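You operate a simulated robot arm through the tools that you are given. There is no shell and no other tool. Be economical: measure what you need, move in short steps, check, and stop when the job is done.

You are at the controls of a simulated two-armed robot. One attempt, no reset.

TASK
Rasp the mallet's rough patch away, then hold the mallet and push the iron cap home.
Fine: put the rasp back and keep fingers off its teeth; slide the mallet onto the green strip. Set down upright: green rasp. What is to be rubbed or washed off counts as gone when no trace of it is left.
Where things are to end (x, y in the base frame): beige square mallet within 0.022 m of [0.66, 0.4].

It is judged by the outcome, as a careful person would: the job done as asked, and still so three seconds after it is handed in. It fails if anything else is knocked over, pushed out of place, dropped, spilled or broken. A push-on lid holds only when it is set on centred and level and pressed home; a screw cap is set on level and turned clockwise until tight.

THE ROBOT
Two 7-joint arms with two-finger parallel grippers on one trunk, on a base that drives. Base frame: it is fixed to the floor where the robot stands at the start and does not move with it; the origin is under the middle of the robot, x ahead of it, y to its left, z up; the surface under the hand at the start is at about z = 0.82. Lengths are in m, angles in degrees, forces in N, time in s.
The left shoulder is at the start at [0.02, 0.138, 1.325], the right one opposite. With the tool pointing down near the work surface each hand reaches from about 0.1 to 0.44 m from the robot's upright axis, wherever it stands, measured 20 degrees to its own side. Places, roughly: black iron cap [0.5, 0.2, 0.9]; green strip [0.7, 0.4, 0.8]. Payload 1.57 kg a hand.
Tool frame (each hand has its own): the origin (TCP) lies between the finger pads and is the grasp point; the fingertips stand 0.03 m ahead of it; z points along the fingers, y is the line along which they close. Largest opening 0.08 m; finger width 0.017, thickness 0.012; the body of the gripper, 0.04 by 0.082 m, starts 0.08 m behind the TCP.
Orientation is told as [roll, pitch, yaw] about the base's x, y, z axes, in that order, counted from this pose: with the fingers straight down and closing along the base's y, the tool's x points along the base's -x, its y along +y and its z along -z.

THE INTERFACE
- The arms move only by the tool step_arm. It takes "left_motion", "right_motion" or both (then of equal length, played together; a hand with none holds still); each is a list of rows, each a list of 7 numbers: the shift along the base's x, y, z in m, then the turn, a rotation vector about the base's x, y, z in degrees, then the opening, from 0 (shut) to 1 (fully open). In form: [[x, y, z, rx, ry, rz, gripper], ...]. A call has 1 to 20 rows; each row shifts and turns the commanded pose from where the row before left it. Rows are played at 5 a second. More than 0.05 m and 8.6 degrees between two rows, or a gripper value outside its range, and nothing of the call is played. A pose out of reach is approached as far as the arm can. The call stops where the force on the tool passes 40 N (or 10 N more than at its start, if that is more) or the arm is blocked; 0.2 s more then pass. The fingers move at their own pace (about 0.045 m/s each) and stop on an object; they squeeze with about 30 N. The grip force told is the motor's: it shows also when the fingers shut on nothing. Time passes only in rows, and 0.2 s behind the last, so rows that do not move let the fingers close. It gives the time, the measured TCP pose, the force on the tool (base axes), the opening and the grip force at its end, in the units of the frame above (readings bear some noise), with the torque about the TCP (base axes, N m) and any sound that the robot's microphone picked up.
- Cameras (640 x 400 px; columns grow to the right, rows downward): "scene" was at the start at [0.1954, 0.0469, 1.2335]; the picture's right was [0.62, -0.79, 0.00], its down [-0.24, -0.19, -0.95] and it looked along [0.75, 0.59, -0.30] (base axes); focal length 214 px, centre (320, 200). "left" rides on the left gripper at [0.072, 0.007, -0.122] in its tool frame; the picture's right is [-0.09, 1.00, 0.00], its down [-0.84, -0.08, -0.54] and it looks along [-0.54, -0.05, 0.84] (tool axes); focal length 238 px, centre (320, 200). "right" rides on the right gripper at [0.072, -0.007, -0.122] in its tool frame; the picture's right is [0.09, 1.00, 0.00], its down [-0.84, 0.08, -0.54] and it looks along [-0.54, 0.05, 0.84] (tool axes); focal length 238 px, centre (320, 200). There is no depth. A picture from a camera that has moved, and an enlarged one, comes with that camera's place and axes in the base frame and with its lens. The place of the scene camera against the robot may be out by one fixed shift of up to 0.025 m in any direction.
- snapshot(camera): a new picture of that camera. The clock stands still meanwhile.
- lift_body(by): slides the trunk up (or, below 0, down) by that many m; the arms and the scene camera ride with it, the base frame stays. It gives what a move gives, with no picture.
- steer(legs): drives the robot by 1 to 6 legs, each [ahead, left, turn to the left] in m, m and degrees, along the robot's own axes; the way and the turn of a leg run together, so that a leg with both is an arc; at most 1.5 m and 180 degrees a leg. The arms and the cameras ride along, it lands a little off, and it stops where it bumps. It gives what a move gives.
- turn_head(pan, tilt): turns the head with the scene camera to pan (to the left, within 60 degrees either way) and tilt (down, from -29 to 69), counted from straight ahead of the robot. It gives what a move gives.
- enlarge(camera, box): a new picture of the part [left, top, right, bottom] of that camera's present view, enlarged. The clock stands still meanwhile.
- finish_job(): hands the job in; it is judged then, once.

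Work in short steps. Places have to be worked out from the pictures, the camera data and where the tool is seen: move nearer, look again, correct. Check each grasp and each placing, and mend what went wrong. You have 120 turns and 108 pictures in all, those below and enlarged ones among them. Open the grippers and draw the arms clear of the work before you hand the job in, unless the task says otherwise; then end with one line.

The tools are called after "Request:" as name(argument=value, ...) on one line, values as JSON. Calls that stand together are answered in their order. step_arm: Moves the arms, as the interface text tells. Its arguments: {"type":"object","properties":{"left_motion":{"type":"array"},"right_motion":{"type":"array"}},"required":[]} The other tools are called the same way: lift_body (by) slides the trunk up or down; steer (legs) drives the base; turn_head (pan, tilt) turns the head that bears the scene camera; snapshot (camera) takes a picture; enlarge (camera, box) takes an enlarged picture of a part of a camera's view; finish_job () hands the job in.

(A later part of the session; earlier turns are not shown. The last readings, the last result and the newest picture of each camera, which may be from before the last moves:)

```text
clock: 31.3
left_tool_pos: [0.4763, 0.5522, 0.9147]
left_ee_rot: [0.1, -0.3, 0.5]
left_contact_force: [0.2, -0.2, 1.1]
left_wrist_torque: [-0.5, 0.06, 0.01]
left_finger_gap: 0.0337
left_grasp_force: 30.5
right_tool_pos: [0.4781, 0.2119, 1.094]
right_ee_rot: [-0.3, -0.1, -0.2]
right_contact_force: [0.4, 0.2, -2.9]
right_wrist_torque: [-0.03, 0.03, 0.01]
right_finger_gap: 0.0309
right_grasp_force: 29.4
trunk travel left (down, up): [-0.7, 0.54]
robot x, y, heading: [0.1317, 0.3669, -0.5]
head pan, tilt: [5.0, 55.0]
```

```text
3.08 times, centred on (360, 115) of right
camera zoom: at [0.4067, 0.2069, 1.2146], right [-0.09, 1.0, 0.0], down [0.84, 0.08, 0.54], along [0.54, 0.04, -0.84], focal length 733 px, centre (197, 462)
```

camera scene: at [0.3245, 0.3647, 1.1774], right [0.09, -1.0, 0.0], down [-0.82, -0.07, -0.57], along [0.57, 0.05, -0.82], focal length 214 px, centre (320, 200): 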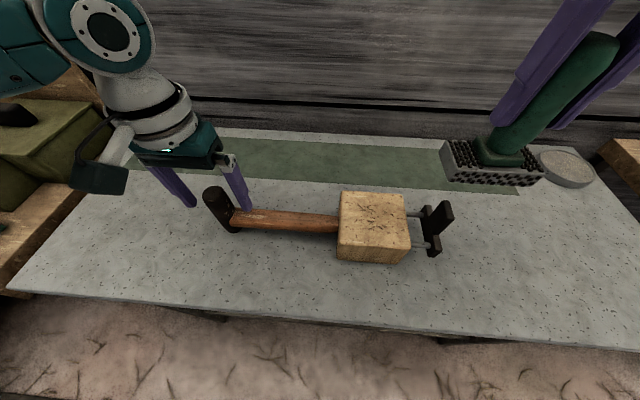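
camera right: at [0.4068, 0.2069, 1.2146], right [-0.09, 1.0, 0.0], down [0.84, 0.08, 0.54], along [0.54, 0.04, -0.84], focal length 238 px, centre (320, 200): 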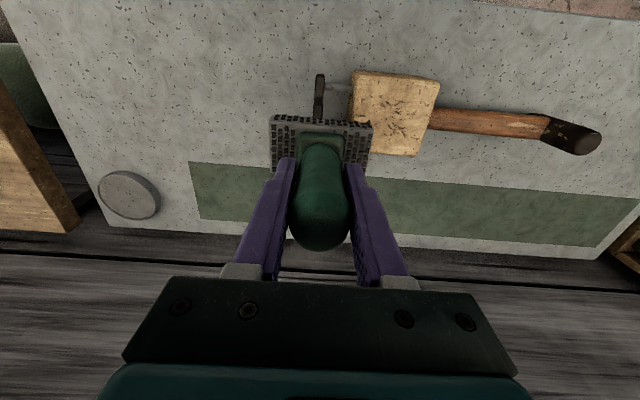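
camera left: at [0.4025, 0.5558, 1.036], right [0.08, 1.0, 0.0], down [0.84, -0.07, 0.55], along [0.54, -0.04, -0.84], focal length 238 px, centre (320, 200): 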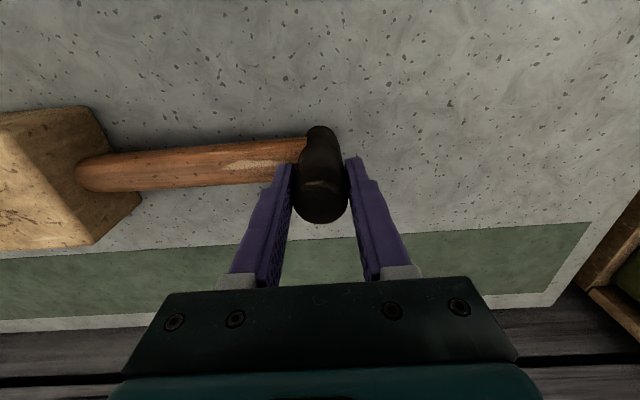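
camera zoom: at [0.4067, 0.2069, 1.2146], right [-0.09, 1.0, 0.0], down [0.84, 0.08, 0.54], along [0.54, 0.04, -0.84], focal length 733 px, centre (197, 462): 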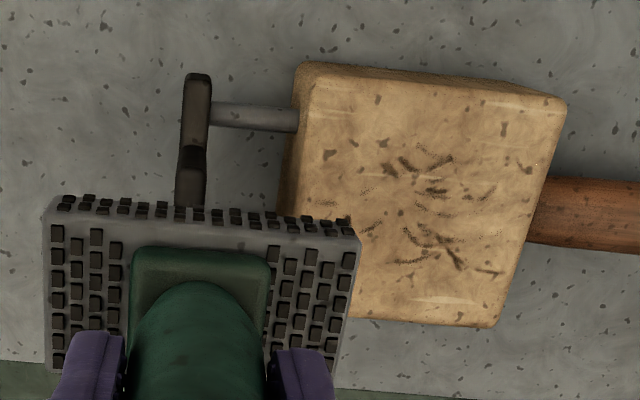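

Block top is about x 0.43–0.53, y 0.256–0.356, z≈0.89; patch centre about (0.48, 0.312), 6×5.5 cm. I bring the rasp over it and come down to about 1 cm above.

Request:
step_arm(right_motion=[[0, 0.05, 0, 0, 0, 0, 0], [0.002, 0.048, 0, 0, 0, 0, 0], [0, 0, -0.04, 0, 0, 0, 0], [0, 0, -0.04, 0, 0, 0, 0], [0, 0, -0.02, 0, 0, 0, 0], [0, 0, 0, 0, 0, 0, 0]])

Request:
snapshot(camera="scene")

Request:
snapshot(camera="right")

```text
clock: 32.7
left_tool_pos: [0.4766, 0.5515, 0.9137]
left_ee_rot: [0.2, -0.2, 0.6]
left_contact_force: [-0.2, 1.2, 1.6]
left_wrist_torque: [-0.67, 0.08, 0.05]
left_finger_gap: 0.0335
left_grasp_force: 29.9
right_tool_pos: [0.4792, 0.3122, 0.9933]
right_ee_rot: [-0.3, 0.0, -0.1]
right_contact_force: [0.2, 0.5, -2.6]
right_wrist_torque: [0.06, 0.02, -0.01]
right_finger_gap: 0.0313
right_grasp_force: 30.4
trunk travel left (down, up): [-0.7, 0.54]
robot x, y, heading: [0.13, 0.3691, 0.1]
head pan, tilt: [5.0, 55.0]
```

```text
80 pictures are left
camera scene: at [0.3246, 0.3648, 1.1775], right [0.09, -1.0, 0.0], down [-0.82, -0.07, -0.57], along [0.57, 0.05, -0.82], focal length 214 px, centre (320, 200)
```

scene: 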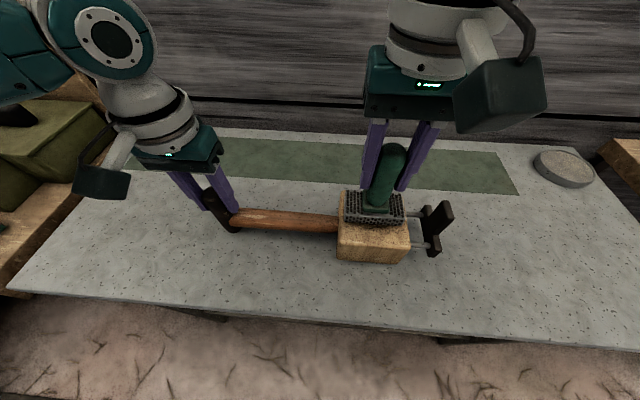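

```text
79 pictures are left
camera right: at [0.4079, 0.3062, 1.1154], right [-0.09, 1.0, 0.0], down [0.84, 0.08, 0.54], along [0.54, 0.04, -0.84], focal length 238 px, centre (320, 200)
```

right: 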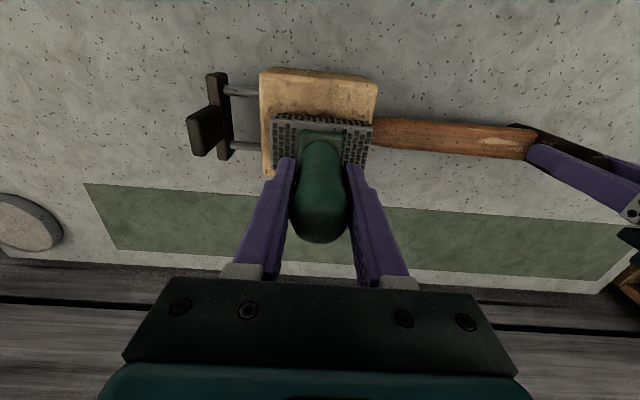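

Rasp sits above the patch. I lower gently to find contact.

Request:
step_arm(right_motion=[[0, 0, -0.005, 0, 0, 0, 0], [0, 0, -0.005, 0, 0, 0, 0], [0, 0, -0.004, 0, 0, 0, 0], [0, 0, 0, 0, 0, 0, 0]])

```text
clock: 33.7
left_tool_pos: [0.4763, 0.5518, 0.9125]
left_ee_rot: [0.2, -0.3, 0.6]
left_contact_force: [-1.3, 3.9, -0.2]
left_wrist_torque: [-0.57, -0.25, -0.05]
left_finger_gap: 0.0338
left_grasp_force: 30.5
right_tool_pos: [0.4812, 0.3121, 0.9801]
right_ee_rot: [-0.2, -0.2, -0.2]
right_contact_force: [-2.5, -2.4, 21.2]
right_wrist_torque: [0.71, -0.17, 0.02]
right_finger_gap: 0.0314
right_grasp_force: 30.4
trunk travel left (down, up): [-0.7, 0.54]
robot x, y, heading: [0.1327, 0.3669, -0.1]
head pan, tilt: [5.0, 55.0]
```

Contact at TCP z≈0.981 with ~20 N. I ease off slightly and scrub in short strokes.

Request:
step_arm(right_motion=[[0.01, 0, 0.001, 0, 0, 0, 0], [0.01, 0, 0, 0, 0, 0, 0], [-0.014, 0, 0, 0, 0, 0, 0], [-0.014, 0, 0, 0, 0, 0, 0], [-0.012, 0, 0, 0, 0, 0, 0], [0.014, 0, 0, 0, 0, 0, 0], [0.014, 0, 0, 0, 0, 0, 0], [0.012, 0, 0, 0, 0, 0, 0], [-0.014, 0, 0, 0, 0, 0, 0], [-0.014, 0, 0, 0, 0, 0, 0], [-0.012, 0, 0, 0, 0, 0, 0], [0.01, 0, 0, 0, 0, 0, 0], [0.01, 0, 0, 0, 0, 0, 0], [0, 0, 0, 0, 0, 0, 0]])

```text
clock: 36.7
left_tool_pos: [0.4764, 0.5522, 0.9146]
left_ee_rot: [0.1, -0.4, 0.5]
left_contact_force: [0.2, 1.2, 0.7]
left_wrist_torque: [-0.55, -0.14, 0.04]
left_finger_gap: 0.0332
left_grasp_force: 30.2
right_tool_pos: [0.4814, 0.3115, 0.9797]
right_ee_rot: [-0.3, 0.0, -0.2]
right_contact_force: [-0.2, 0.3, -1.0]
right_wrist_torque: [0.19, 0.0, 0.0]
right_finger_gap: 0.031
right_grasp_force: 29.6
trunk travel left (down, up): [-0.7, 0.54]
robot x, y, heading: [0.13, 0.3693, -0.1]
head pan, tilt: [5.0, 55.0]
```

Force has fallen; I lift to inspect the progress.

Request:
step_arm(right_motion=[[0, 0, 0.03, 0, 0, 0, 0], [-0.0, -0.03, 0.04, 0, 0, 0, 0], [0, -0.045, 0, 0, 0, 0, 0], [0, -0.03, 0, 0, 0, 0, 0], [0, 0, 0, 0, 0, 0, 0]])

Request:
enlarge(camera="right", box=[260, 50, 460, 180])

Request:
enlarge(camera="scene", box=[320, 170, 480, 280])

```text
clock: 37.9
left_tool_pos: [0.477, 0.5513, 0.9138]
left_ee_rot: [0.1, -0.3, 0.5]
left_contact_force: [-1.0, 0.3, 2.5]
left_wrist_torque: [-0.63, -0.15, 0.04]
left_finger_gap: 0.0337
left_grasp_force: 30.2
right_tool_pos: [0.4831, 0.2048, 1.0503]
right_ee_rot: [-0.3, 0.0, 0.0]
right_contact_force: [0.5, -0.6, -2.4]
right_wrist_torque: [-0.02, 0.03, -0.02]
right_finger_gap: 0.0311
right_grasp_force: 29.8
trunk travel left (down, up): [-0.7, 0.54]
robot x, y, heading: [0.1281, 0.3713, -0.4]
head pan, tilt: [5.0, 55.0]
```

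```text
3.08 times, centred on (360, 115) of right
camera zoom: at [0.4107, 0.1986, 1.172], right [-0.09, 1.0, 0.0], down [0.84, 0.08, 0.54], along [0.54, 0.04, -0.84], focal length 733 px, centre (197, 462)
```

zoom: 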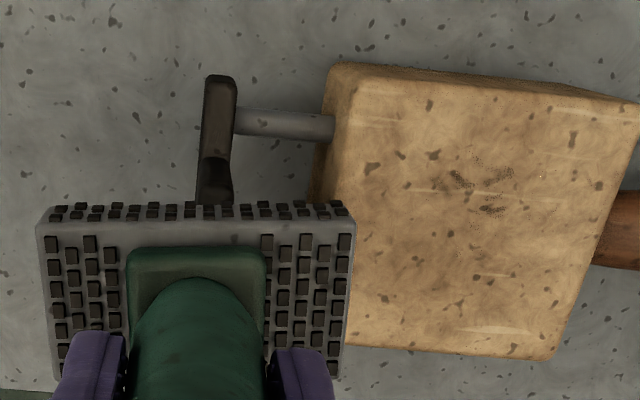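

```text
3.64 times, centred on (400, 225) of scene
camera zoom: at [0.3246, 0.3647, 1.1774], right [0.09, -1.0, 0.0], down [-0.82, -0.07, -0.57], along [0.57, 0.05, -0.82], focal length 780 px, centre (29, 109)
```

zoom: 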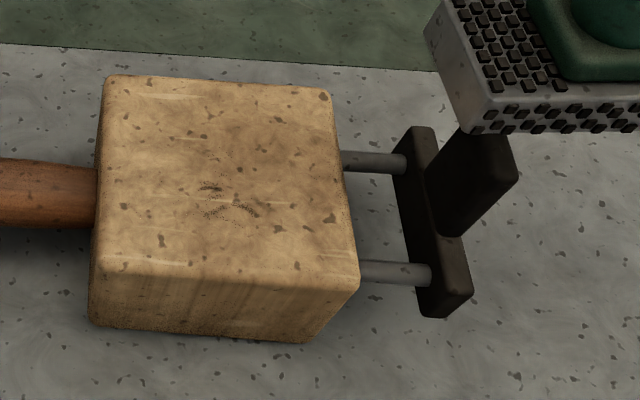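

Only a little remains near (0.463, 0.303). I go back with the rasp centred there.

Request:
step_arm(right_motion=[[-0.005, 0.05, 0, 0, 0, 0, 0], [-0.008, 0.048, 0, 0, 0, 0, 0], [0, 0, -0.04, 0, 0, 0, 0], [0, 0, -0.025, 0, 0, 0, 0], [0, 0, -0.005, 0, 0, 0, 0], [0, 0, -0.003, 0, 0, 0, 0], [0, 0, 0, 0, 0, 0, 0]])

```text
refused: row 1 steps farther than a row can; nothing moved
```

Request:
step_arm(right_motion=[[-0.005, 0.045, 0, 0, 0, 0, 0], [-0.008, 0.045, 0, 0, 0, 0, 0], [0, 0.01, -0.04, 0, 0, 0, 0], [0, 0, -0.025, 0, 0, 0, 0], [0, 0, -0.005, 0, 0, 0, 0], [0, 0, -0.003, 0, 0, 0, 0], [0, 0, 0, 0, 0, 0, 0]])

```text
clock: 39.5
left_tool_pos: [0.4765, 0.5511, 0.9146]
left_ee_rot: [0.1, -0.2, 0.6]
left_contact_force: [-3.7, 1.0, -0.5]
left_wrist_torque: [-0.47, -0.27, -0.17]
left_finger_gap: 0.0333
left_grasp_force: 30.0
right_tool_pos: [0.4696, 0.3058, 0.977]
right_ee_rot: [-0.1, -0.2, 0.0]
right_contact_force: [2.2, 0.1, 22.3]
right_wrist_torque: [0.41, -0.22, -0.18]
right_finger_gap: 0.031
right_grasp_force: 30.1
trunk travel left (down, up): [-0.7, 0.54]
robot x, y, heading: [0.1276, 0.371, -0.3]
head pan, tilt: [5.0, 55.0]
```

Contact with ~22 N; I scrub again toward the −x side.

Request:
step_arm(right_motion=[[-0.012, 0, 0.0, 0, 0, 0, 0], [-0.012, 0, 0, 0, 0, 0, 0], [0.012, 0, 0, 0, 0, 0, 0], [0.012, 0, 0, 0, 0, 0, 0], [0.012, 0, 0, 0, 0, 0, 0], [-0.012, 0, 0, 0, 0, 0, 0], [-0.012, 0, 0, 0, 0, 0, 0], [-0.012, 0, -0.001, 0, 0, 0, 0], [0.012, 0, 0, 0, 0, 0, 0], [0.012, 0, 0, 0, 0, 0, 0], [0.012, 0, 0, 0, 0, 0, 0], [-0.012, 0, 0, 0, 0, 0, 0], [-0.012, 0, 0, 0, 0, 0, 0], [-0.012, 0, 0, 0, 0, 0, 0], [0.012, 0, 0, 0, 0, 0, 0], [0.012, 0, 0, 0, 0, 0, 0]])

Request:
step_arm(right_motion=[[0, 0, 0.03, 0, 0, 0, 0], [-0.0, -0.03, 0.035, 0, 0, 0, 0], [0, -0.045, 0, 0, 0, 0, 0], [0, -0.03, 0, 0, 0, 0, 0], [0, 0, 0, 0, 0, 0, 0]])

Request:
enlarge(camera="right", box=[260, 50, 460, 180])

Request:
enlarge(camera="scene", box=[330, 180, 420, 270])

```text
clock: 41.5
left_tool_pos: [0.4762, 0.5517, 0.9147]
left_ee_rot: [0.1, -0.2, 0.6]
left_contact_force: [0.3, 2.5, 1.9]
left_wrist_torque: [-0.96, 0.05, 0.1]
left_finger_gap: 0.0334
left_grasp_force: 29.9
right_tool_pos: [0.4493, 0.3075, 0.9771]
right_ee_rot: [-0.3, 0.5, -0.1]
right_contact_force: [-1.9, -3.5, 13.8]
right_wrist_torque: [-0.18, -0.14, -0.05]
right_finger_gap: 0.0312
right_grasp_force: 29.6
trunk travel left (down, up): [-0.7, 0.54]
robot x, y, heading: [0.1309, 0.3677, 0.0]
head pan, tilt: [5.0, 55.0]
stopped in row 9 (right hand): the force on the tool passed its limit at 49 N (the readings are from after the stop); the commanded pose is now the measured one
```

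```text
clock: 42.7
left_tool_pos: [0.4774, 0.5523, 0.9151]
left_ee_rot: [0.1, -0.3, 0.7]
left_contact_force: [1.4, -0.8, 2.5]
left_wrist_torque: [-0.65, -0.32, 0.08]
left_finger_gap: 0.0335
left_grasp_force: 30.1
right_tool_pos: [0.4494, 0.2015, 1.0427]
right_ee_rot: [-0.3, 0.5, 0.0]
right_contact_force: [-0.2, 0.3, -3.1]
right_wrist_torque: [0.0, 0.01, 0.02]
right_finger_gap: 0.0313
right_grasp_force: 30.1
trunk travel left (down, up): [-0.7, 0.54]
robot x, y, heading: [0.1351, 0.3656, -0.2]
head pan, tilt: [5.0, 55.0]
```

```text
3.08 times, centred on (360, 115) of right
camera zoom: at [0.3789, 0.1952, 1.1638], right [-0.09, 1.0, 0.0], down [0.84, 0.08, 0.53], along [0.53, 0.05, -0.85], focal length 733 px, centre (197, 462)
```

zoom: 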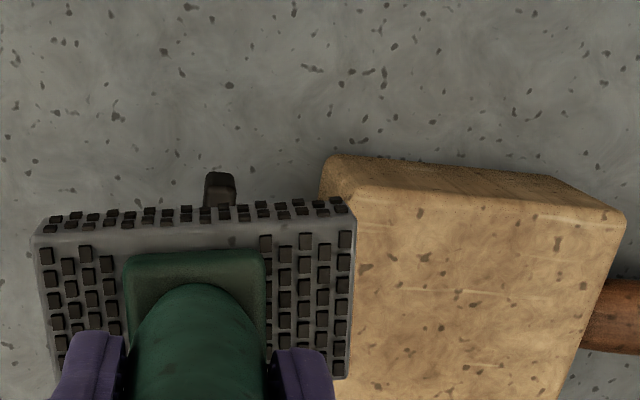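

```text
4.44 times, centred on (375, 225) of scene
camera zoom: at [0.3248, 0.3644, 1.1775], right [0.09, -1.0, 0.0], down [-0.82, -0.07, -0.57], along [0.57, 0.05, -0.82], focal length 953 px, centre (76, 89)
```

zoom: 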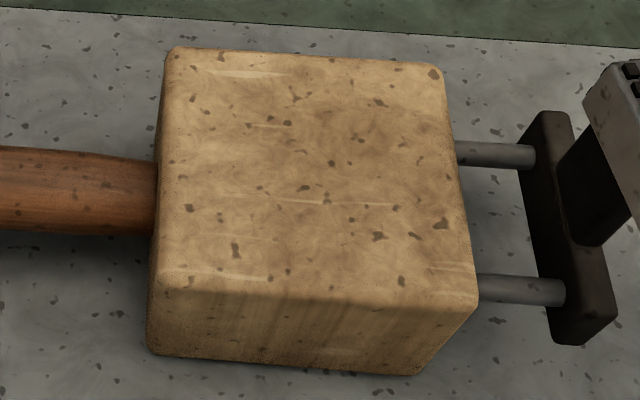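

The patch looks gone (only natural wood specks remain). I release the bar, raise both hands, and drive back right to return the rasp.

Request:
step_arm(left_motion=[[0, 0, 0, 0, 0, 0, 1], [0, 0, 0, 0, 0, 0, 1], [0, 0, 0, 0, 0, 0, 1], [0, 0, 0.04, 0, 0, 0, 1], [0, 0, 0.04, 0, 0, 0, 1], [0, 0, 0.04, 0, 0, 0, 1], [0, 0, 0.03, 0, 0, 0, 1]], right_motion=[[0.01, 0, 0.02, 0, 0, 0, 0], [0.01, 0, 0.02, 0, 0, 0, 0], [0.008, 0, 0.01, 0, -0.5, 0, 0], [0, 0, 0, 0, 0, 0, 0], [0, 0, 0, 0, 0, 0, 0], [0, 0, 0, 0, 0, 0, 0], [0, 0, 0, 0, 0, 0, 0]])

Request:
steer(legs=[[0, -0.19, 0]])

Request:
snapshot(camera="scene")

Request:
snapshot(camera="right")

```text
clock: 44.3
left_tool_pos: [0.4759, 0.554, 1.0633]
left_ee_rot: [0.2, -0.2, 0.6]
left_contact_force: [-0.1, -1.3, -0.3]
left_wrist_torque: [-0.01, -0.04, 0.0]
left_finger_gap: 0.0797
left_grasp_force: 0.2
right_tool_pos: [0.477, 0.2044, 1.0906]
right_ee_rot: [-0.2, -0.1, 0.2]
right_contact_force: [0.2, 0.0, -2.6]
right_wrist_torque: [-0.05, -0.04, 0.02]
right_finger_gap: 0.0312
right_grasp_force: 30.5
trunk travel left (down, up): [-0.7, 0.54]
robot x, y, heading: [0.1338, 0.3668, -0.0]
head pan, tilt: [5.0, 55.0]
```

```text
clock: 45.9
left_tool_pos: [0.4762, 0.362, 1.0625]
left_ee_rot: [0.2, -0.3, 0.6]
left_contact_force: [0.0, -0.7, -0.1]
left_wrist_torque: [0.0, 0.03, 0.03]
left_finger_gap: 0.0803
left_grasp_force: 0.0
right_tool_pos: [0.4777, 0.0129, 1.0908]
right_ee_rot: [-0.2, -0.1, 0.0]
right_contact_force: [0.0, -1.0, -1.2]
right_wrist_torque: [-0.02, 0.0, 0.02]
right_finger_gap: 0.0311
right_grasp_force: 29.8
trunk travel left (down, up): [-0.7, 0.54]
robot x, y, heading: [0.1302, 0.1798, -0.1]
head pan, tilt: [5.0, 55.0]
```

```text
74 pictures are left
camera scene: at [0.3242, 0.1743, 1.1774], right [0.09, -1.0, 0.0], down [-0.82, -0.07, -0.57], along [0.57, 0.05, -0.82], focal length 214 px, centre (320, 200)
```

scene: 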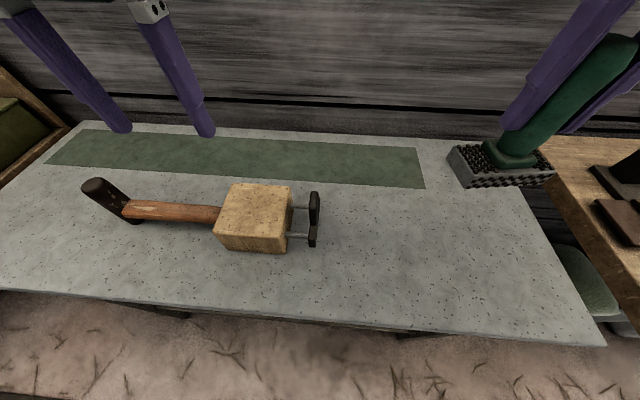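

```text
73 pictures are left
camera right: at [0.4051, 0.0068, 1.2123], right [-0.09, 1.0, 0.0], down [0.84, 0.08, 0.54], along [0.54, 0.05, -0.84], focal length 238 px, centre (320, 200)
```

right: 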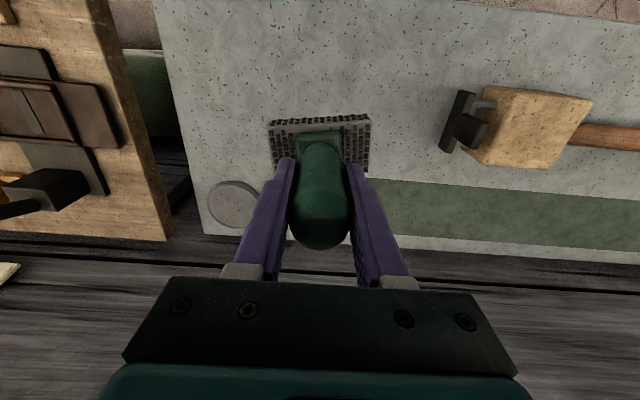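

Rasp is exactly over its old place (0.478, 0.013). I lower it, the last bit slowly.

Request:
step_arm(right_motion=[[0, 0.0005, -0.045, 0, 0, 0, 0], [0, 0, -0.045, 0, 0, 0, 0], [0, 0, -0.045, 0, 0, 0, 0], [0, 0, -0.03, 0, 0, 0, 0], [0, 0, -0.01, 0, 0, 0, 0], [0, 0, -0.005, 0, 0, 0, 0], [0, 0, -0.004, 0, 0, 0, 0], [0, 0, 0, 0, 0, 0, 0]])

```text
clock: 47.7
left_tool_pos: [0.477, 0.3634, 1.0624]
left_ee_rot: [0.2, -0.3, 0.6]
left_contact_force: [-0.8, 0.0, -0.4]
left_wrist_torque: [0.0, -0.02, 0.01]
left_finger_gap: 0.0799
left_grasp_force: 0.0
right_tool_pos: [0.4752, 0.0136, 0.9053]
right_ee_rot: [-0.2, -0.1, 0.0]
right_contact_force: [-0.5, -0.3, -3.6]
right_wrist_torque: [-0.02, -0.01, 0.0]
right_finger_gap: 0.0313
right_grasp_force: 30.5
trunk travel left (down, up): [-0.7, 0.54]
robot x, y, heading: [0.1336, 0.1751, -0.1]
head pan, tilt: [5.0, 55.0]
```

Request:
step_arm(right_motion=[[0.002, 0, -0.002, 0, 0, 0, 0], [0, 0, -0.002, 0, 0, 0, 0], [0, 0, 0, 0, 0, 0, 0]])

```text
clock: 48.5
left_tool_pos: [0.4767, 0.3601, 1.0619]
left_ee_rot: [0.1, -0.3, 0.6]
left_contact_force: [0.4, 0.3, 0.1]
left_wrist_torque: [0.0, 0.04, 0.02]
left_finger_gap: 0.0801
left_grasp_force: 0.0
right_tool_pos: [0.4791, 0.0133, 0.905]
right_ee_rot: [-0.1, 0.0, -0.1]
right_contact_force: [-5.7, -2.4, 18.3]
right_wrist_torque: [0.04, 0.04, -0.03]
right_finger_gap: 0.031
right_grasp_force: 29.4
trunk travel left (down, up): [-0.7, 0.54]
robot x, y, heading: [0.1311, 0.178, -0.1]
head pan, tilt: [5.0, 55.0]
stopped in row 3 (right hand): the force on the tool passed its limit at 42 N (the readings are from after the stop); the commanded pose is now the measured one
```

It rests on the table. I ease pressure and open, then rise.

Request:
step_arm(right_motion=[[0, 0, 0.001, 0, 0, 0, 0], [0, 0, 0, 0, 0, 0, 0.6], [0, 0, 0, 0, 0, 0, 1], [0, 0, 0, 0, 0, 0, 1], [0, 0, 0, 0, 0, 0, 1], [0, 0, 0.04, 0, 0, 0, 1], [0, 0, 0.045, 0, 0, 0, 1], [0, 0, 0.045, 0, 0, 0, 1], [0, 0, 0.04, 0, 0, 0, 1]])

Request:
snapshot(camera="right")

Request:
snapshot(camera="scene")

Request:
enlarge(camera="scene", box=[205, 170, 335, 260])

```text
clock: 50.5
left_tool_pos: [0.4775, 0.3627, 1.0627]
left_ee_rot: [0.2, -0.3, 0.6]
left_contact_force: [0.5, 0.1, 0.4]
left_wrist_torque: [0.01, -0.03, 0.04]
left_finger_gap: 0.0802
left_grasp_force: 0.0
right_tool_pos: [0.4792, 0.0136, 1.0744]
right_ee_rot: [-0.1, 0.0, 0.0]
right_contact_force: [-0.8, -0.3, 0.2]
right_wrist_torque: [-0.01, -0.02, 0.02]
right_finger_gap: 0.08
right_grasp_force: 0.1
trunk travel left (down, up): [-0.7, 0.54]
robot x, y, heading: [0.1311, 0.1764, 0.1]
head pan, tilt: [5.0, 55.0]
```

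```text
72 pictures are left
camera right: at [0.4072, 0.0079, 1.1961], right [-0.09, 1.0, 0.0], down [0.84, 0.08, 0.54], along [0.54, 0.05, -0.84], focal length 238 px, centre (320, 200)
```

right: 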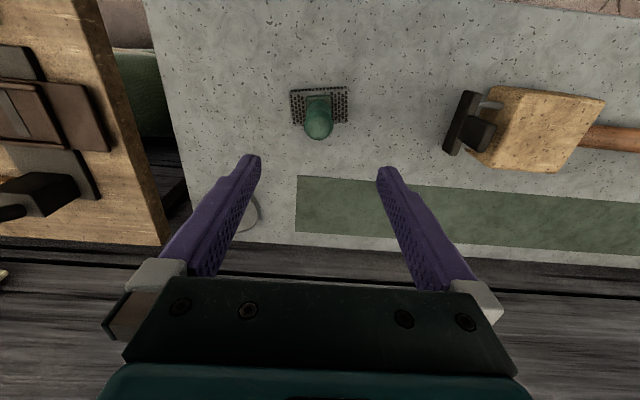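

```text
71 pictures are left
camera scene: at [0.3241, 0.1741, 1.1774], right [0.09, -1.0, 0.0], down [-0.82, -0.07, -0.57], along [0.57, 0.05, -0.82], focal length 214 px, centre (320, 200)
```

scene: 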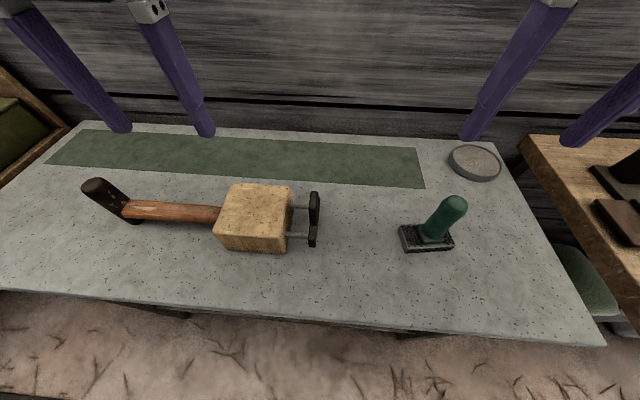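

```text
4.44 times, centred on (270, 215) of scene
camera zoom: at [0.3241, 0.1741, 1.1774], right [0.09, -1.0, 0.0], down [-0.82, -0.07, -0.57], along [0.57, 0.05, -0.82], focal length 953 px, centre (542, 133)
```

zoom: 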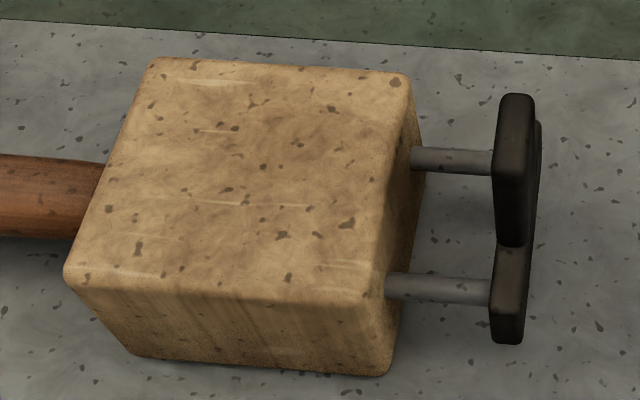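

Rasp stands upright in its place and the patch is fully gone. I drive left again for holding the mallet and pushing the cap.

Request:
steer(legs=[[0, 0.19, 0]])

Request:
step_arm(right_motion=[[0, -0.045, 0, 0, 0, 0, 0], [0, -0.03, 0, 0, 0, 0, 0], [0, 0, -0.04, 0, 0, 0, 0], [0, 0, 0, 0, 0, 0, 0], [0, 0, 0, 0, 0, 0, 0]])

Request:
snapshot(camera="right")

Request:
snapshot(camera="left")

```text
clock: 52.1
left_tool_pos: [0.4771, 0.5509, 1.0619]
left_ee_rot: [0.3, -0.2, 0.5]
left_contact_force: [0.7, -0.2, 0.1]
left_wrist_torque: [-0.02, -0.03, 0.0]
left_finger_gap: 0.0799
left_grasp_force: 0.0
right_tool_pos: [0.4795, 0.2036, 1.073]
right_ee_rot: [0.0, 0.0, -0.1]
right_contact_force: [-0.3, -0.1, 0.9]
right_wrist_torque: [0.02, -0.03, 0.02]
right_finger_gap: 0.0801
right_grasp_force: 0.0
trunk travel left (down, up): [-0.7, 0.54]
robot x, y, heading: [0.1334, 0.3701, -0.2]
head pan, tilt: [5.0, 55.0]
```

```text
clock: 53.3
left_tool_pos: [0.477, 0.5498, 1.0624]
left_ee_rot: [0.0, -0.4, 0.6]
left_contact_force: [-0.2, 1.2, 0.2]
left_wrist_torque: [0.01, 0.03, -0.01]
left_finger_gap: 0.08
left_grasp_force: 0.0
right_tool_pos: [0.4787, 0.1284, 1.0336]
right_ee_rot: [-0.1, 0.0, -0.1]
right_contact_force: [-0.2, -0.2, 0.0]
right_wrist_torque: [0.02, -0.01, -0.01]
right_finger_gap: 0.0002
right_grasp_force: 14.3
trunk travel left (down, up): [-0.7, 0.54]
robot x, y, heading: [0.1281, 0.3678, -0.3]
head pan, tilt: [5.0, 55.0]
```

```text
69 pictures are left
camera right: at [0.4069, 0.1228, 1.1542], right [-0.09, 1.0, 0.0], down [0.84, 0.08, 0.54], along [0.54, 0.05, -0.84], focal length 238 px, centre (320, 200)
```

right: 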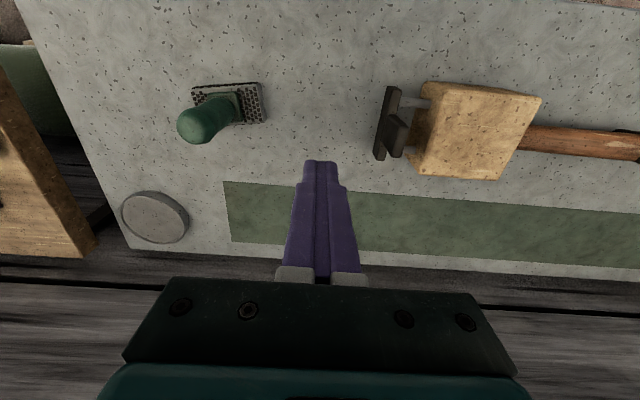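

```text
68 pictures are left
camera left: at [0.4035, 0.5553, 1.1844], right [0.08, 1.0, 0.0], down [0.83, -0.07, 0.55], along [0.54, -0.04, -0.84], focal length 238 px, centre (320, 200)
```

left: 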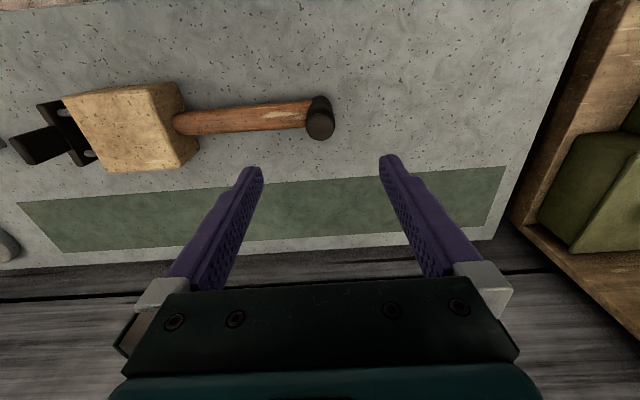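

The left hand is over the bar again; I descend and grip, and zoom on the cap from the right camera.

Request:
step_arm(left_motion=[[0, 0.001, -0.045, 0, 0, 0, 1], [0, 0, -0.045, 0, 0, 0, 1], [0, 0, -0.045, 0, 0, 0, 1], [0, 0, -0.013, 0, 0, 0, 1], [0, 0, 0, 0, 0, 0, 0], [0, 0, 0, 0, 0, 0, 0], [0, 0, 0, 0, 0, 0, 0], [0, 0, 0, 0, 0, 0, 0], [0, 0, 0, 0, 0, 0, 0]])

Request:
enlarge(camera="right", box=[350, 70, 480, 190])

Request:
enlarge(camera="left", box=[240, 80, 400, 240])

```text
clock: 55.3
left_tool_pos: [0.4778, 0.5521, 0.9146]
left_ee_rot: [0.2, -0.3, 0.5]
left_contact_force: [-0.6, 2.2, 0.2]
left_wrist_torque: [-0.47, 0.09, -0.06]
left_finger_gap: 0.0335
left_grasp_force: 30.3
right_tool_pos: [0.4783, 0.1297, 1.0333]
right_ee_rot: [-0.3, 0.0, -0.1]
right_contact_force: [0.5, 0.7, -0.7]
right_wrist_torque: [0.0, 0.01, 0.0]
right_finger_gap: 0.0
right_grasp_force: 21.7
trunk travel left (down, up): [-0.7, 0.54]
robot x, y, heading: [0.1308, 0.3708, -0.2]
head pan, tilt: [5.0, 55.0]
```

```text
3.33 times, centred on (415, 130) of right
camera zoom: at [0.4069, 0.1229, 1.1544], right [-0.09, 1.0, 0.0], down [0.84, 0.08, 0.54], along [0.54, 0.05, -0.84], focal length 794 px, centre (3, 433)
```

zoom: 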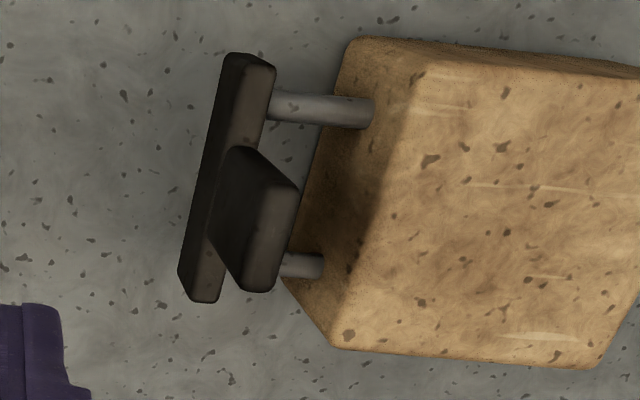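

```text
2.50 times, centred on (320, 160) of left
camera zoom: at [0.4047, 0.5559, 1.0367], right [0.08, 1.0, 0.0], down [0.83, -0.07, 0.55], along [0.54, -0.04, -0.84], focal length 596 px, centre (320, 300)
```

zoom: 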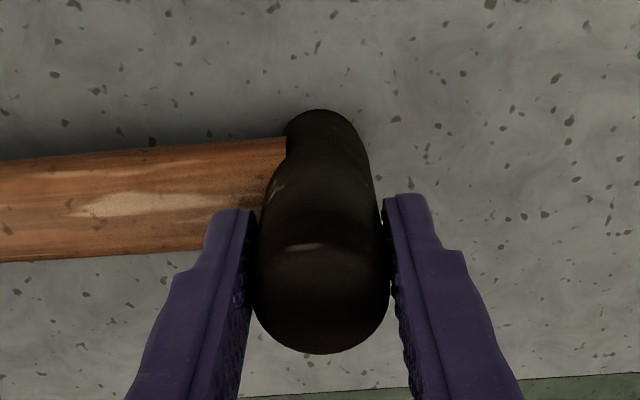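

Cap: bar along x from 0.437 to 0.522 at z≈0.86, y≈0.21, tab up to 0.92; its centre is x≈0.479. I lower the closed right fingers behind it (TCP z 0.875).

Request:
step_arm(right_motion=[[0, 0, -0.045, 0, 0, 0, 0], [0, 0, -0.045, 0, 0, 0, 0], [0, 0, -0.045, 0, 0, 0, 0], [0.001, 0, -0.023, 0, 0, 0, 0], [0, 0.03, 0, 0, 0, 0, 0], [0, 0, 0, 0, 0, 0, 0]])

Request:
snapshot(camera="right")

Request:
enlarge(camera="scene", box=[320, 150, 520, 280])

```text
clock: 56.7
left_tool_pos: [0.4786, 0.5512, 0.9153]
left_ee_rot: [0.2, -0.3, 0.5]
left_contact_force: [-0.2, 0.4, 1.1]
left_wrist_torque: [-0.69, 0.1, -0.06]
left_finger_gap: 0.0334
left_grasp_force: 30.1
right_tool_pos: [0.4787, 0.1569, 0.8754]
right_ee_rot: [-0.1, 0.1, -0.1]
right_contact_force: [1.2, 0.2, -0.6]
right_wrist_torque: [0.0, 0.0, -0.01]
right_finger_gap: 0.0001
right_grasp_force: 21.3
trunk travel left (down, up): [-0.7, 0.54]
robot x, y, heading: [0.1327, 0.3674, 0.0]
head pan, tilt: [5.0, 55.0]
```

```text
65 pictures are left
camera right: at [0.4075, 0.1505, 0.9973], right [-0.09, 1.0, 0.0], down [0.84, 0.08, 0.54], along [0.54, 0.05, -0.84], focal length 238 px, centre (320, 200)
```

right: 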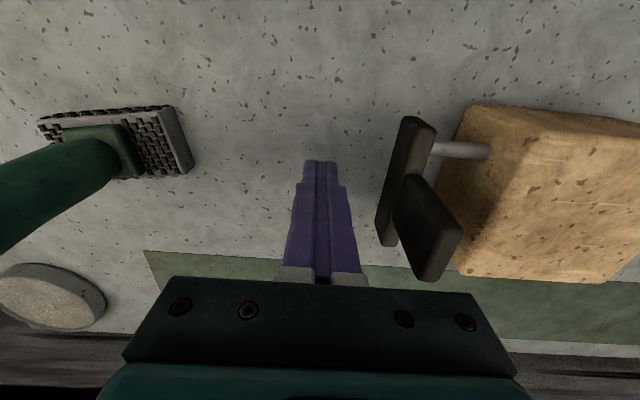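

```text
3.08 times, centred on (420, 215) of scene
camera zoom: at [0.3246, 0.3626, 1.1775], right [0.08, -1.0, 0.0], down [-0.82, -0.07, -0.57], along [0.57, 0.05, -0.82], focal length 660 px, centre (12, 154)
```

zoom: 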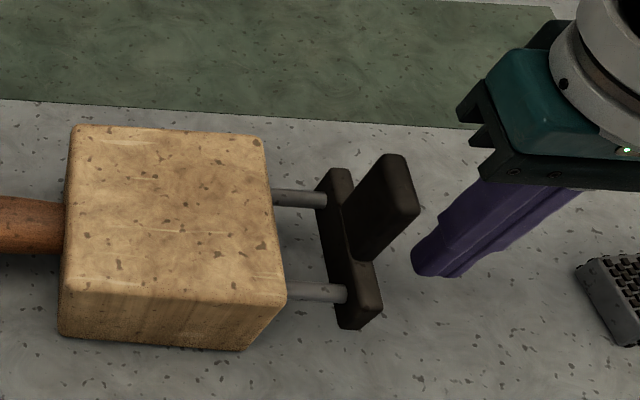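

Fingers are in line with the cap's middle. I push along +y in small steps.

Request:
step_arm(right_motion=[[0, 0.012, 0, 0, 0, 0, 0], [0, 0.008, 0, 0, 0, 0, 0], [0, 0.006, 0, 0, 0, 0, 0], [0, 0.006, 0, 0, 0, 0, 0], [0, 0.006, 0, 0, 0, 0, 0], [0, 0, 0, 0, 0, 0, 0]])

Request:
snapshot(camera="right")

Request:
enlarge(camera="scene", box=[320, 150, 520, 280])

```text
clock: 58.1
left_tool_pos: [0.4784, 0.5522, 0.9145]
left_ee_rot: [0.2, -0.3, 0.6]
left_contact_force: [0.5, 2.5, 0.9]
left_wrist_torque: [-0.69, -0.03, -0.02]
left_finger_gap: 0.0337
left_grasp_force: 29.9
right_tool_pos: [0.4796, 0.1955, 0.8769]
right_ee_rot: [-0.2, 0.1, -0.1]
right_contact_force: [0.6, -2.8, -0.2]
right_wrist_torque: [0.14, -0.01, 0.02]
right_finger_gap: 0.0
right_grasp_force: 21.5
trunk travel left (down, up): [-0.7, 0.54]
robot x, y, heading: [0.1304, 0.3675, -0.0]
head pan, tilt: [5.0, 55.0]
```

```text
63 pictures are left
camera right: at [0.4085, 0.1883, 0.9981], right [-0.09, 1.0, 0.0], down [0.84, 0.08, 0.54], along [0.54, 0.05, -0.84], focal length 238 px, centre (320, 200)
```

right: 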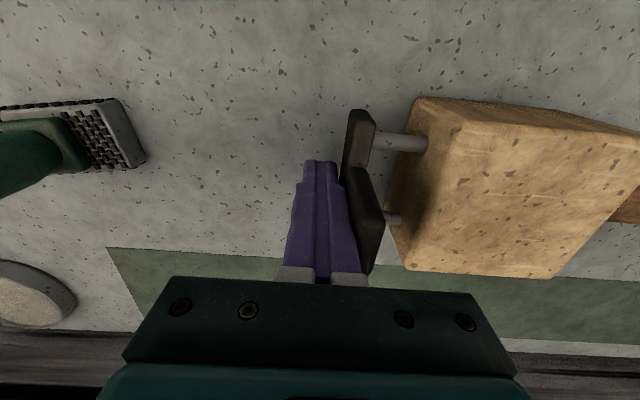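

```text
3.08 times, centred on (420, 215) of scene
camera zoom: at [0.3246, 0.3624, 1.1775], right [0.08, -1.0, 0.0], down [-0.82, -0.07, -0.57], along [0.57, 0.05, -0.82], focal length 660 px, centre (12, 154)
```

zoom: 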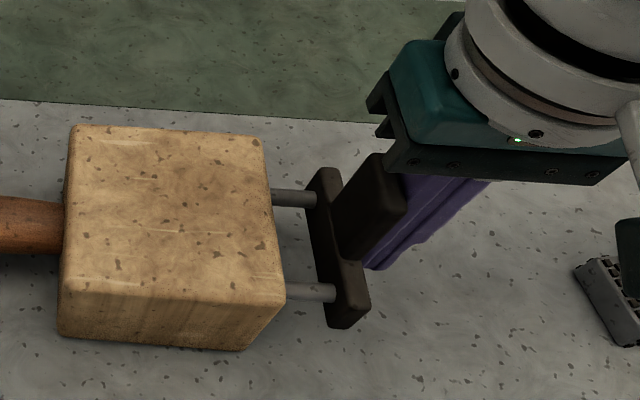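

The cap is sliding in straight with little force. I continue.

Request:
step_arm(right_motion=[[0, 0.006, 0, 0, 0, 0, 0], [0, 0.006, 0, 0, 0, 0, 0], [0, 0.006, 0, 0, 0, 0, 0], [0, 0.005, 0, 0, 0, 0, 0], [0, 0.004, 0, 0, 0, 0, 0], [0, 0.004, 0, 0, 0, 0, 0], [0, 0, 0, 0, 0, 0, 0]])

Request:
snapshot(camera="right")

Request:
enlarge(camera="scene", box=[320, 150, 520, 280])

```text
clock: 59.7
left_tool_pos: [0.4789, 0.5514, 0.9152]
left_ee_rot: [0.2, -0.4, 0.6]
left_contact_force: [0.3, 3.2, 1.0]
left_wrist_torque: [-0.57, -0.01, 0.03]
left_finger_gap: 0.0336
left_grasp_force: 30.0
right_tool_pos: [0.4814, 0.2271, 0.8773]
right_ee_rot: [-0.1, 0.0, 0.0]
right_contact_force: [0.0, -3.0, 0.4]
right_wrist_torque: [0.15, -0.01, 0.0]
right_finger_gap: 0.0
right_grasp_force: 21.6
trunk travel left (down, up): [-0.7, 0.54]
robot x, y, heading: [0.1284, 0.3665, -0.2]
head pan, tilt: [5.0, 55.0]
```

```text
61 pictures are left
camera right: at [0.4088, 0.2206, 0.9976], right [-0.09, 1.0, 0.0], down [0.84, 0.08, 0.54], along [0.54, 0.05, -0.84], focal length 238 px, centre (320, 200)
```

right: 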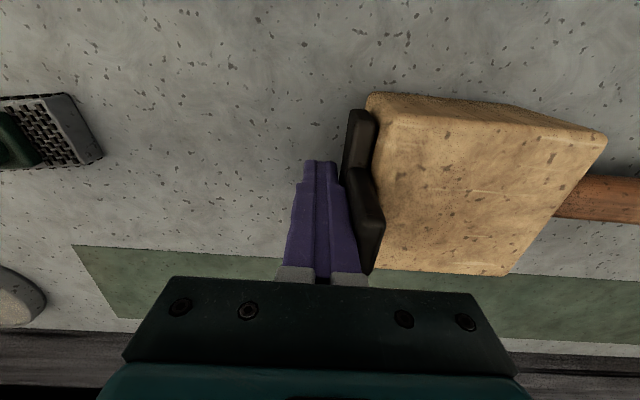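

```text
3.08 times, centred on (420, 215) of scene
camera zoom: at [0.3247, 0.3626, 1.1775], right [0.08, -1.0, 0.0], down [-0.82, -0.07, -0.57], along [0.57, 0.05, -0.82], focal length 660 px, centre (12, 154)
```

zoom: 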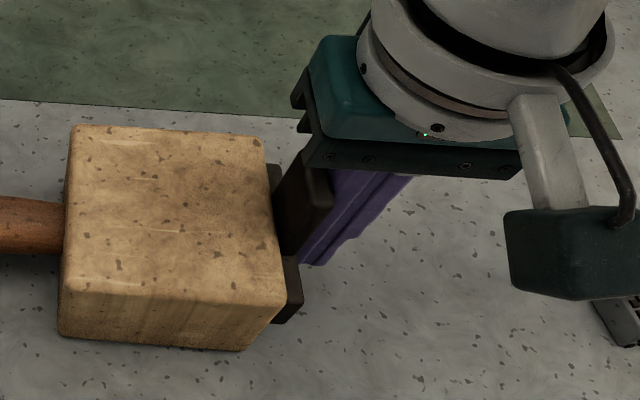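

Nearly flush. I press on in 3 mm steps until a firm stop.

Request:
step_arm(right_motion=[[0, 0.003, 0, 0, 0, 0, 0], [0, 0.003, 0, 0, 0, 0, 0], [0, 0.003, 0, 0, 0, 0, 0], [0, 0.003, 0, 0, 0, 0, 0], [0, 0.003, 0, 0, 0, 0, 0], [0, 0, 0, 0, 0, 0, 0]])

Request:
snapshot(camera="right")

```text
clock: 60.8
left_tool_pos: [0.478, 0.5568, 0.9148]
left_ee_rot: [0.9, -0.4, 1.0]
left_contact_force: [-0.7, 3.6, 1.4]
left_wrist_torque: [-1.14, 0.04, -0.04]
left_finger_gap: 0.0341
left_grasp_force: 30.4
right_tool_pos: [0.4825, 0.2324, 0.876]
right_ee_rot: [-1.3, 0.0, -0.5]
right_contact_force: [0.4, -7.1, 1.3]
right_wrist_torque: [0.38, 0.03, 0.0]
right_finger_gap: 0.0
right_grasp_force: 21.5
trunk travel left (down, up): [-0.7, 0.54]
robot x, y, heading: [0.1324, 0.3648, -0.3]
head pan, tilt: [5.0, 55.0]
stopped in row 5 (right hand): the force on the tool passed its limit at 44 N (the readings are from after the stop); the commanded pose is now the measured one
```

```text
59 pictures are left
camera right: at [0.4096, 0.2281, 0.9971], right [-0.08, 1.0, -0.02], down [0.84, 0.08, 0.54], along [0.54, 0.03, -0.84], focal length 238 px, centre (320, 200)
```

right: 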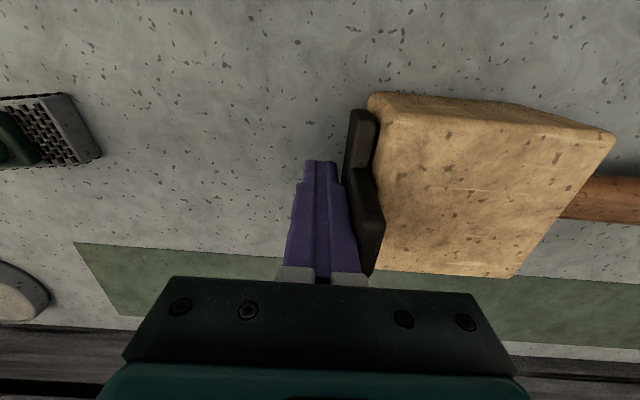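

A firm stop at 44 N. I zoom on the joint to see if any gap is left.

Request:
enlarge(camera="right", box=[330, 80, 450, 200])

Request:
enlarge(camera="scene", box=[370, 190, 450, 270])

```text
3.33 times, centred on (390, 140) of right
camera zoom: at [0.4096, 0.2281, 0.9971], right [-0.08, 1.0, -0.02], down [0.84, 0.08, 0.54], along [0.54, 0.03, -0.84], focal length 794 px, centre (87, 400)
```

zoom: 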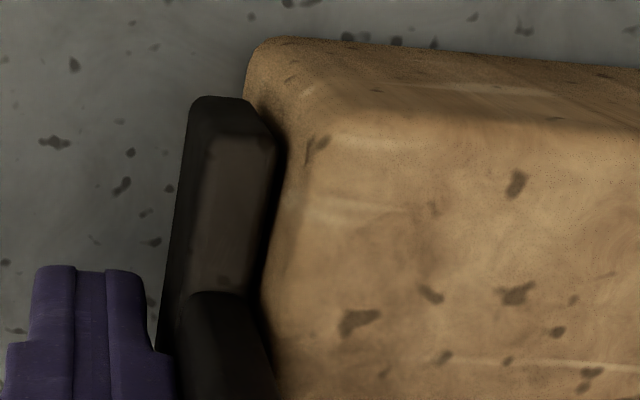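

```text
5.00 times, centred on (410, 230) of scene
camera zoom: at [0.3248, 0.3621, 1.1774], right [0.08, -1.0, 0.0], down [-0.82, -0.07, -0.57], along [0.57, 0.05, -0.82], focal length 1072 px, centre (-130, 50)
```

zoom: 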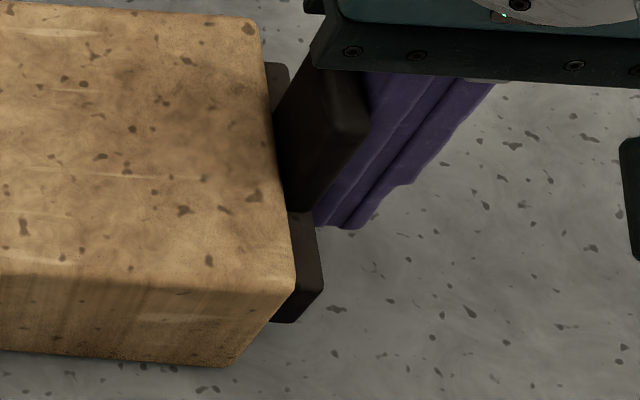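

It looks flush. I press once more to be sure it is home.

Request:
step_arm(right_motion=[[0, 0.003, 0, 1.2, 0, 0.5, 0], [0, 0.003, 0, 0, 0, 0, 0], [0, 0.003, 0, 0, 0, 0, 0], [0, 0.003, 0, 0, 0, 0, 0], [0, 0.003, 0, 0, 0, 0, 0], [0, 0, 0, 0, 0, 0, 0]])

Request:
snapshot(camera="left")

Request:
enlarge(camera="right", box=[330, 80, 450, 200])

```text
clock: 62.0
left_tool_pos: [0.4787, 0.5617, 0.9144]
left_ee_rot: [1.8, -0.2, 1.2]
left_contact_force: [0.4, 4.6, 1.2]
left_wrist_torque: [-1.17, 0.08, -0.08]
left_finger_gap: 0.0343
left_grasp_force: 30.3
right_tool_pos: [0.4809, 0.2377, 0.8748]
right_ee_rot: [-0.9, 0.1, -0.5]
right_contact_force: [1.2, -6.9, 1.2]
right_wrist_torque: [0.36, 0.0, 0.02]
right_finger_gap: 0.0002
right_grasp_force: 21.8
trunk travel left (down, up): [-0.7, 0.54]
robot x, y, heading: [0.1298, 0.3699, -0.1]
head pan, tilt: [5.0, 55.0]
stopped in row 5 (right hand): the force on the tool passed its limit at 43 N (the readings are from after the stop); the commanded pose is now the measured one
```

```text
56 pictures are left
camera left: at [0.4055, 0.562, 1.0362], right [0.07, 1.0, 0.03], down [0.84, -0.08, 0.54], along [0.54, -0.01, -0.84], focal length 238 px, centre (320, 200)
```

left: 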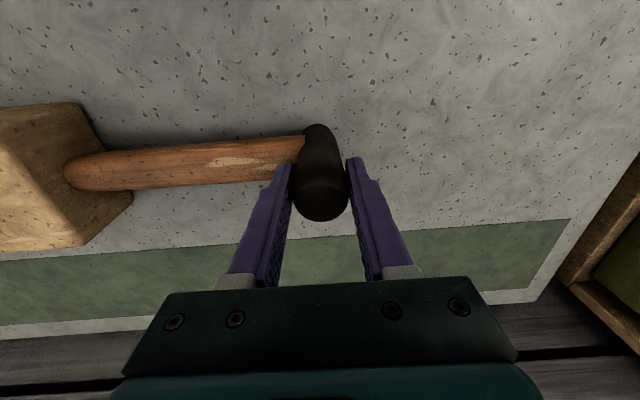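

```text
3.33 times, centred on (390, 140) of right
camera zoom: at [0.41, 0.2334, 0.9967], right [-0.08, 1.0, -0.02], down [0.84, 0.08, 0.54], along [0.54, 0.03, -0.84], focal length 794 px, centre (87, 400)
```

zoom: 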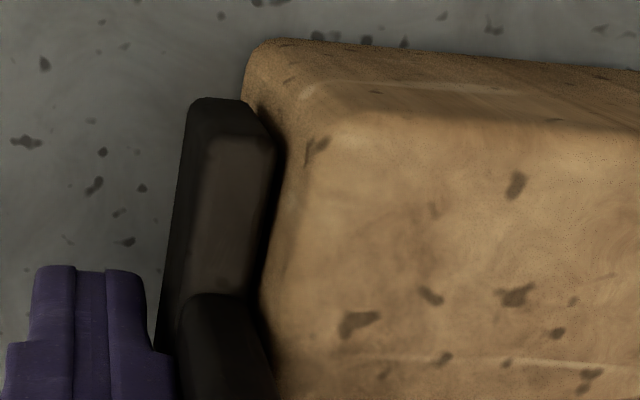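

Mallet and cap now move together, so the cap is home. I retract the right hand and inspect.

Request:
step_arm(right_motion=[[0, -0.03, 0, 0.9, 0, 0.5, 0], [0, -0.03, 0, 0, 0, 0, 0], [0, -0.03, 0.03, 0, 0, 0, 0], [0, -0.02, 0.04, 0, 0, 0, 0], [0, 0, 0.045, 0, 0, 0, 0], [0, 0, 0.04, 0, 0, 0, 0], [0, 0, 0, 0, 0, 0, 0]])

Request:
enlarge(camera="scene", box=[330, 180, 450, 270])

Request:
enlarge(camera="right", box=[380, 60, 540, 200])

```text
clock: 63.6
left_tool_pos: [0.4785, 0.5627, 0.9143]
left_ee_rot: [1.8, -0.3, 1.2]
left_contact_force: [1.2, -0.3, 3.2]
left_wrist_torque: [-1.13, -0.15, 0.05]
left_finger_gap: 0.0347
left_grasp_force: 30.0
right_tool_pos: [0.481, 0.1306, 1.028]
right_ee_rot: [0.2, 0.1, 0.1]
right_contact_force: [0.2, -0.1, 0.5]
right_wrist_torque: [0.02, 0.0, 0.03]
right_finger_gap: 0.0
right_grasp_force: 21.6
trunk travel left (down, up): [-0.7, 0.54]
robot x, y, heading: [0.1308, 0.368, -0.3]
head pan, tilt: [5.0, 55.0]
```

```text
4.44 times, centred on (390, 225) of scene
camera zoom: at [0.3248, 0.3624, 1.1775], right [0.08, -1.0, 0.0], down [-0.82, -0.07, -0.57], along [0.57, 0.05, -0.82], focal length 953 px, centre (9, 89)
```

zoom: 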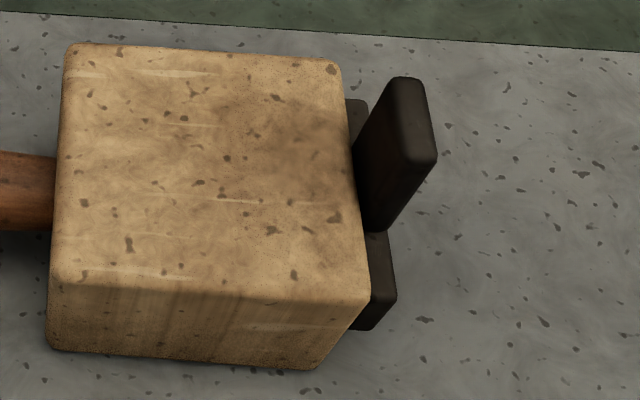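

```text
2.86 times, centred on (460, 130) of right
camera zoom: at [0.41, 0.123, 1.1506], right [-0.09, 1.0, 0.0], down [0.84, 0.08, 0.54], along [0.54, 0.05, -0.84], focal length 681 px, centre (-80, 400)
```

zoom: 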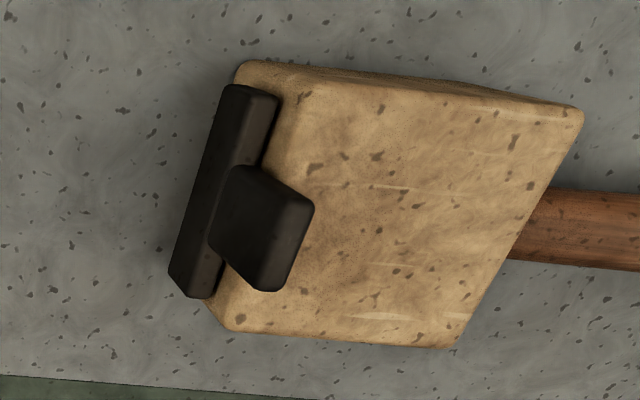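

Cap is flush. Now for the slide to (0.66, 0.40): I check the room ahead of the base by looking steeply down.

Request:
turn_head(pan=0, tilt=69)

Request:
snapshot(camera="scene")

```text
clock: 64.3
left_tool_pos: [0.4791, 0.5617, 0.9143]
left_ee_rot: [1.8, -0.2, 1.2]
left_contact_force: [0.1, 0.4, 2.5]
left_wrist_torque: [-1.19, -0.22, 0.05]
left_finger_gap: 0.0344
left_grasp_force: 30.6
right_tool_pos: [0.4818, 0.1309, 1.0279]
right_ee_rot: [0.2, 0.2, 0.1]
right_contact_force: [0.0, -0.7, -1.2]
right_wrist_torque: [-0.02, 0.0, -0.02]
right_finger_gap: 0.0003
right_grasp_force: 21.6
trunk travel left (down, up): [-0.7, 0.54]
robot x, y, heading: [0.1307, 0.3684, -0.2]
head pan, tilt: [0.0, 68.8]
```

```text
52 pictures are left
camera scene: at [0.3089, 0.3562, 1.1621], right [0.0, -1.0, 0.0], down [-0.93, 0.0, -0.36], along [0.36, 0.0, -0.93], focal length 214 px, centre (320, 200)
```

scene: 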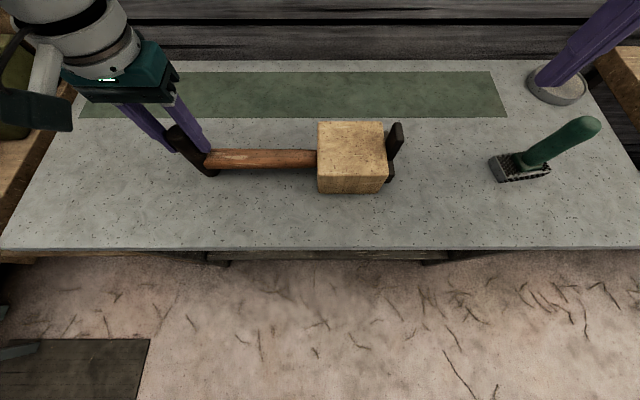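

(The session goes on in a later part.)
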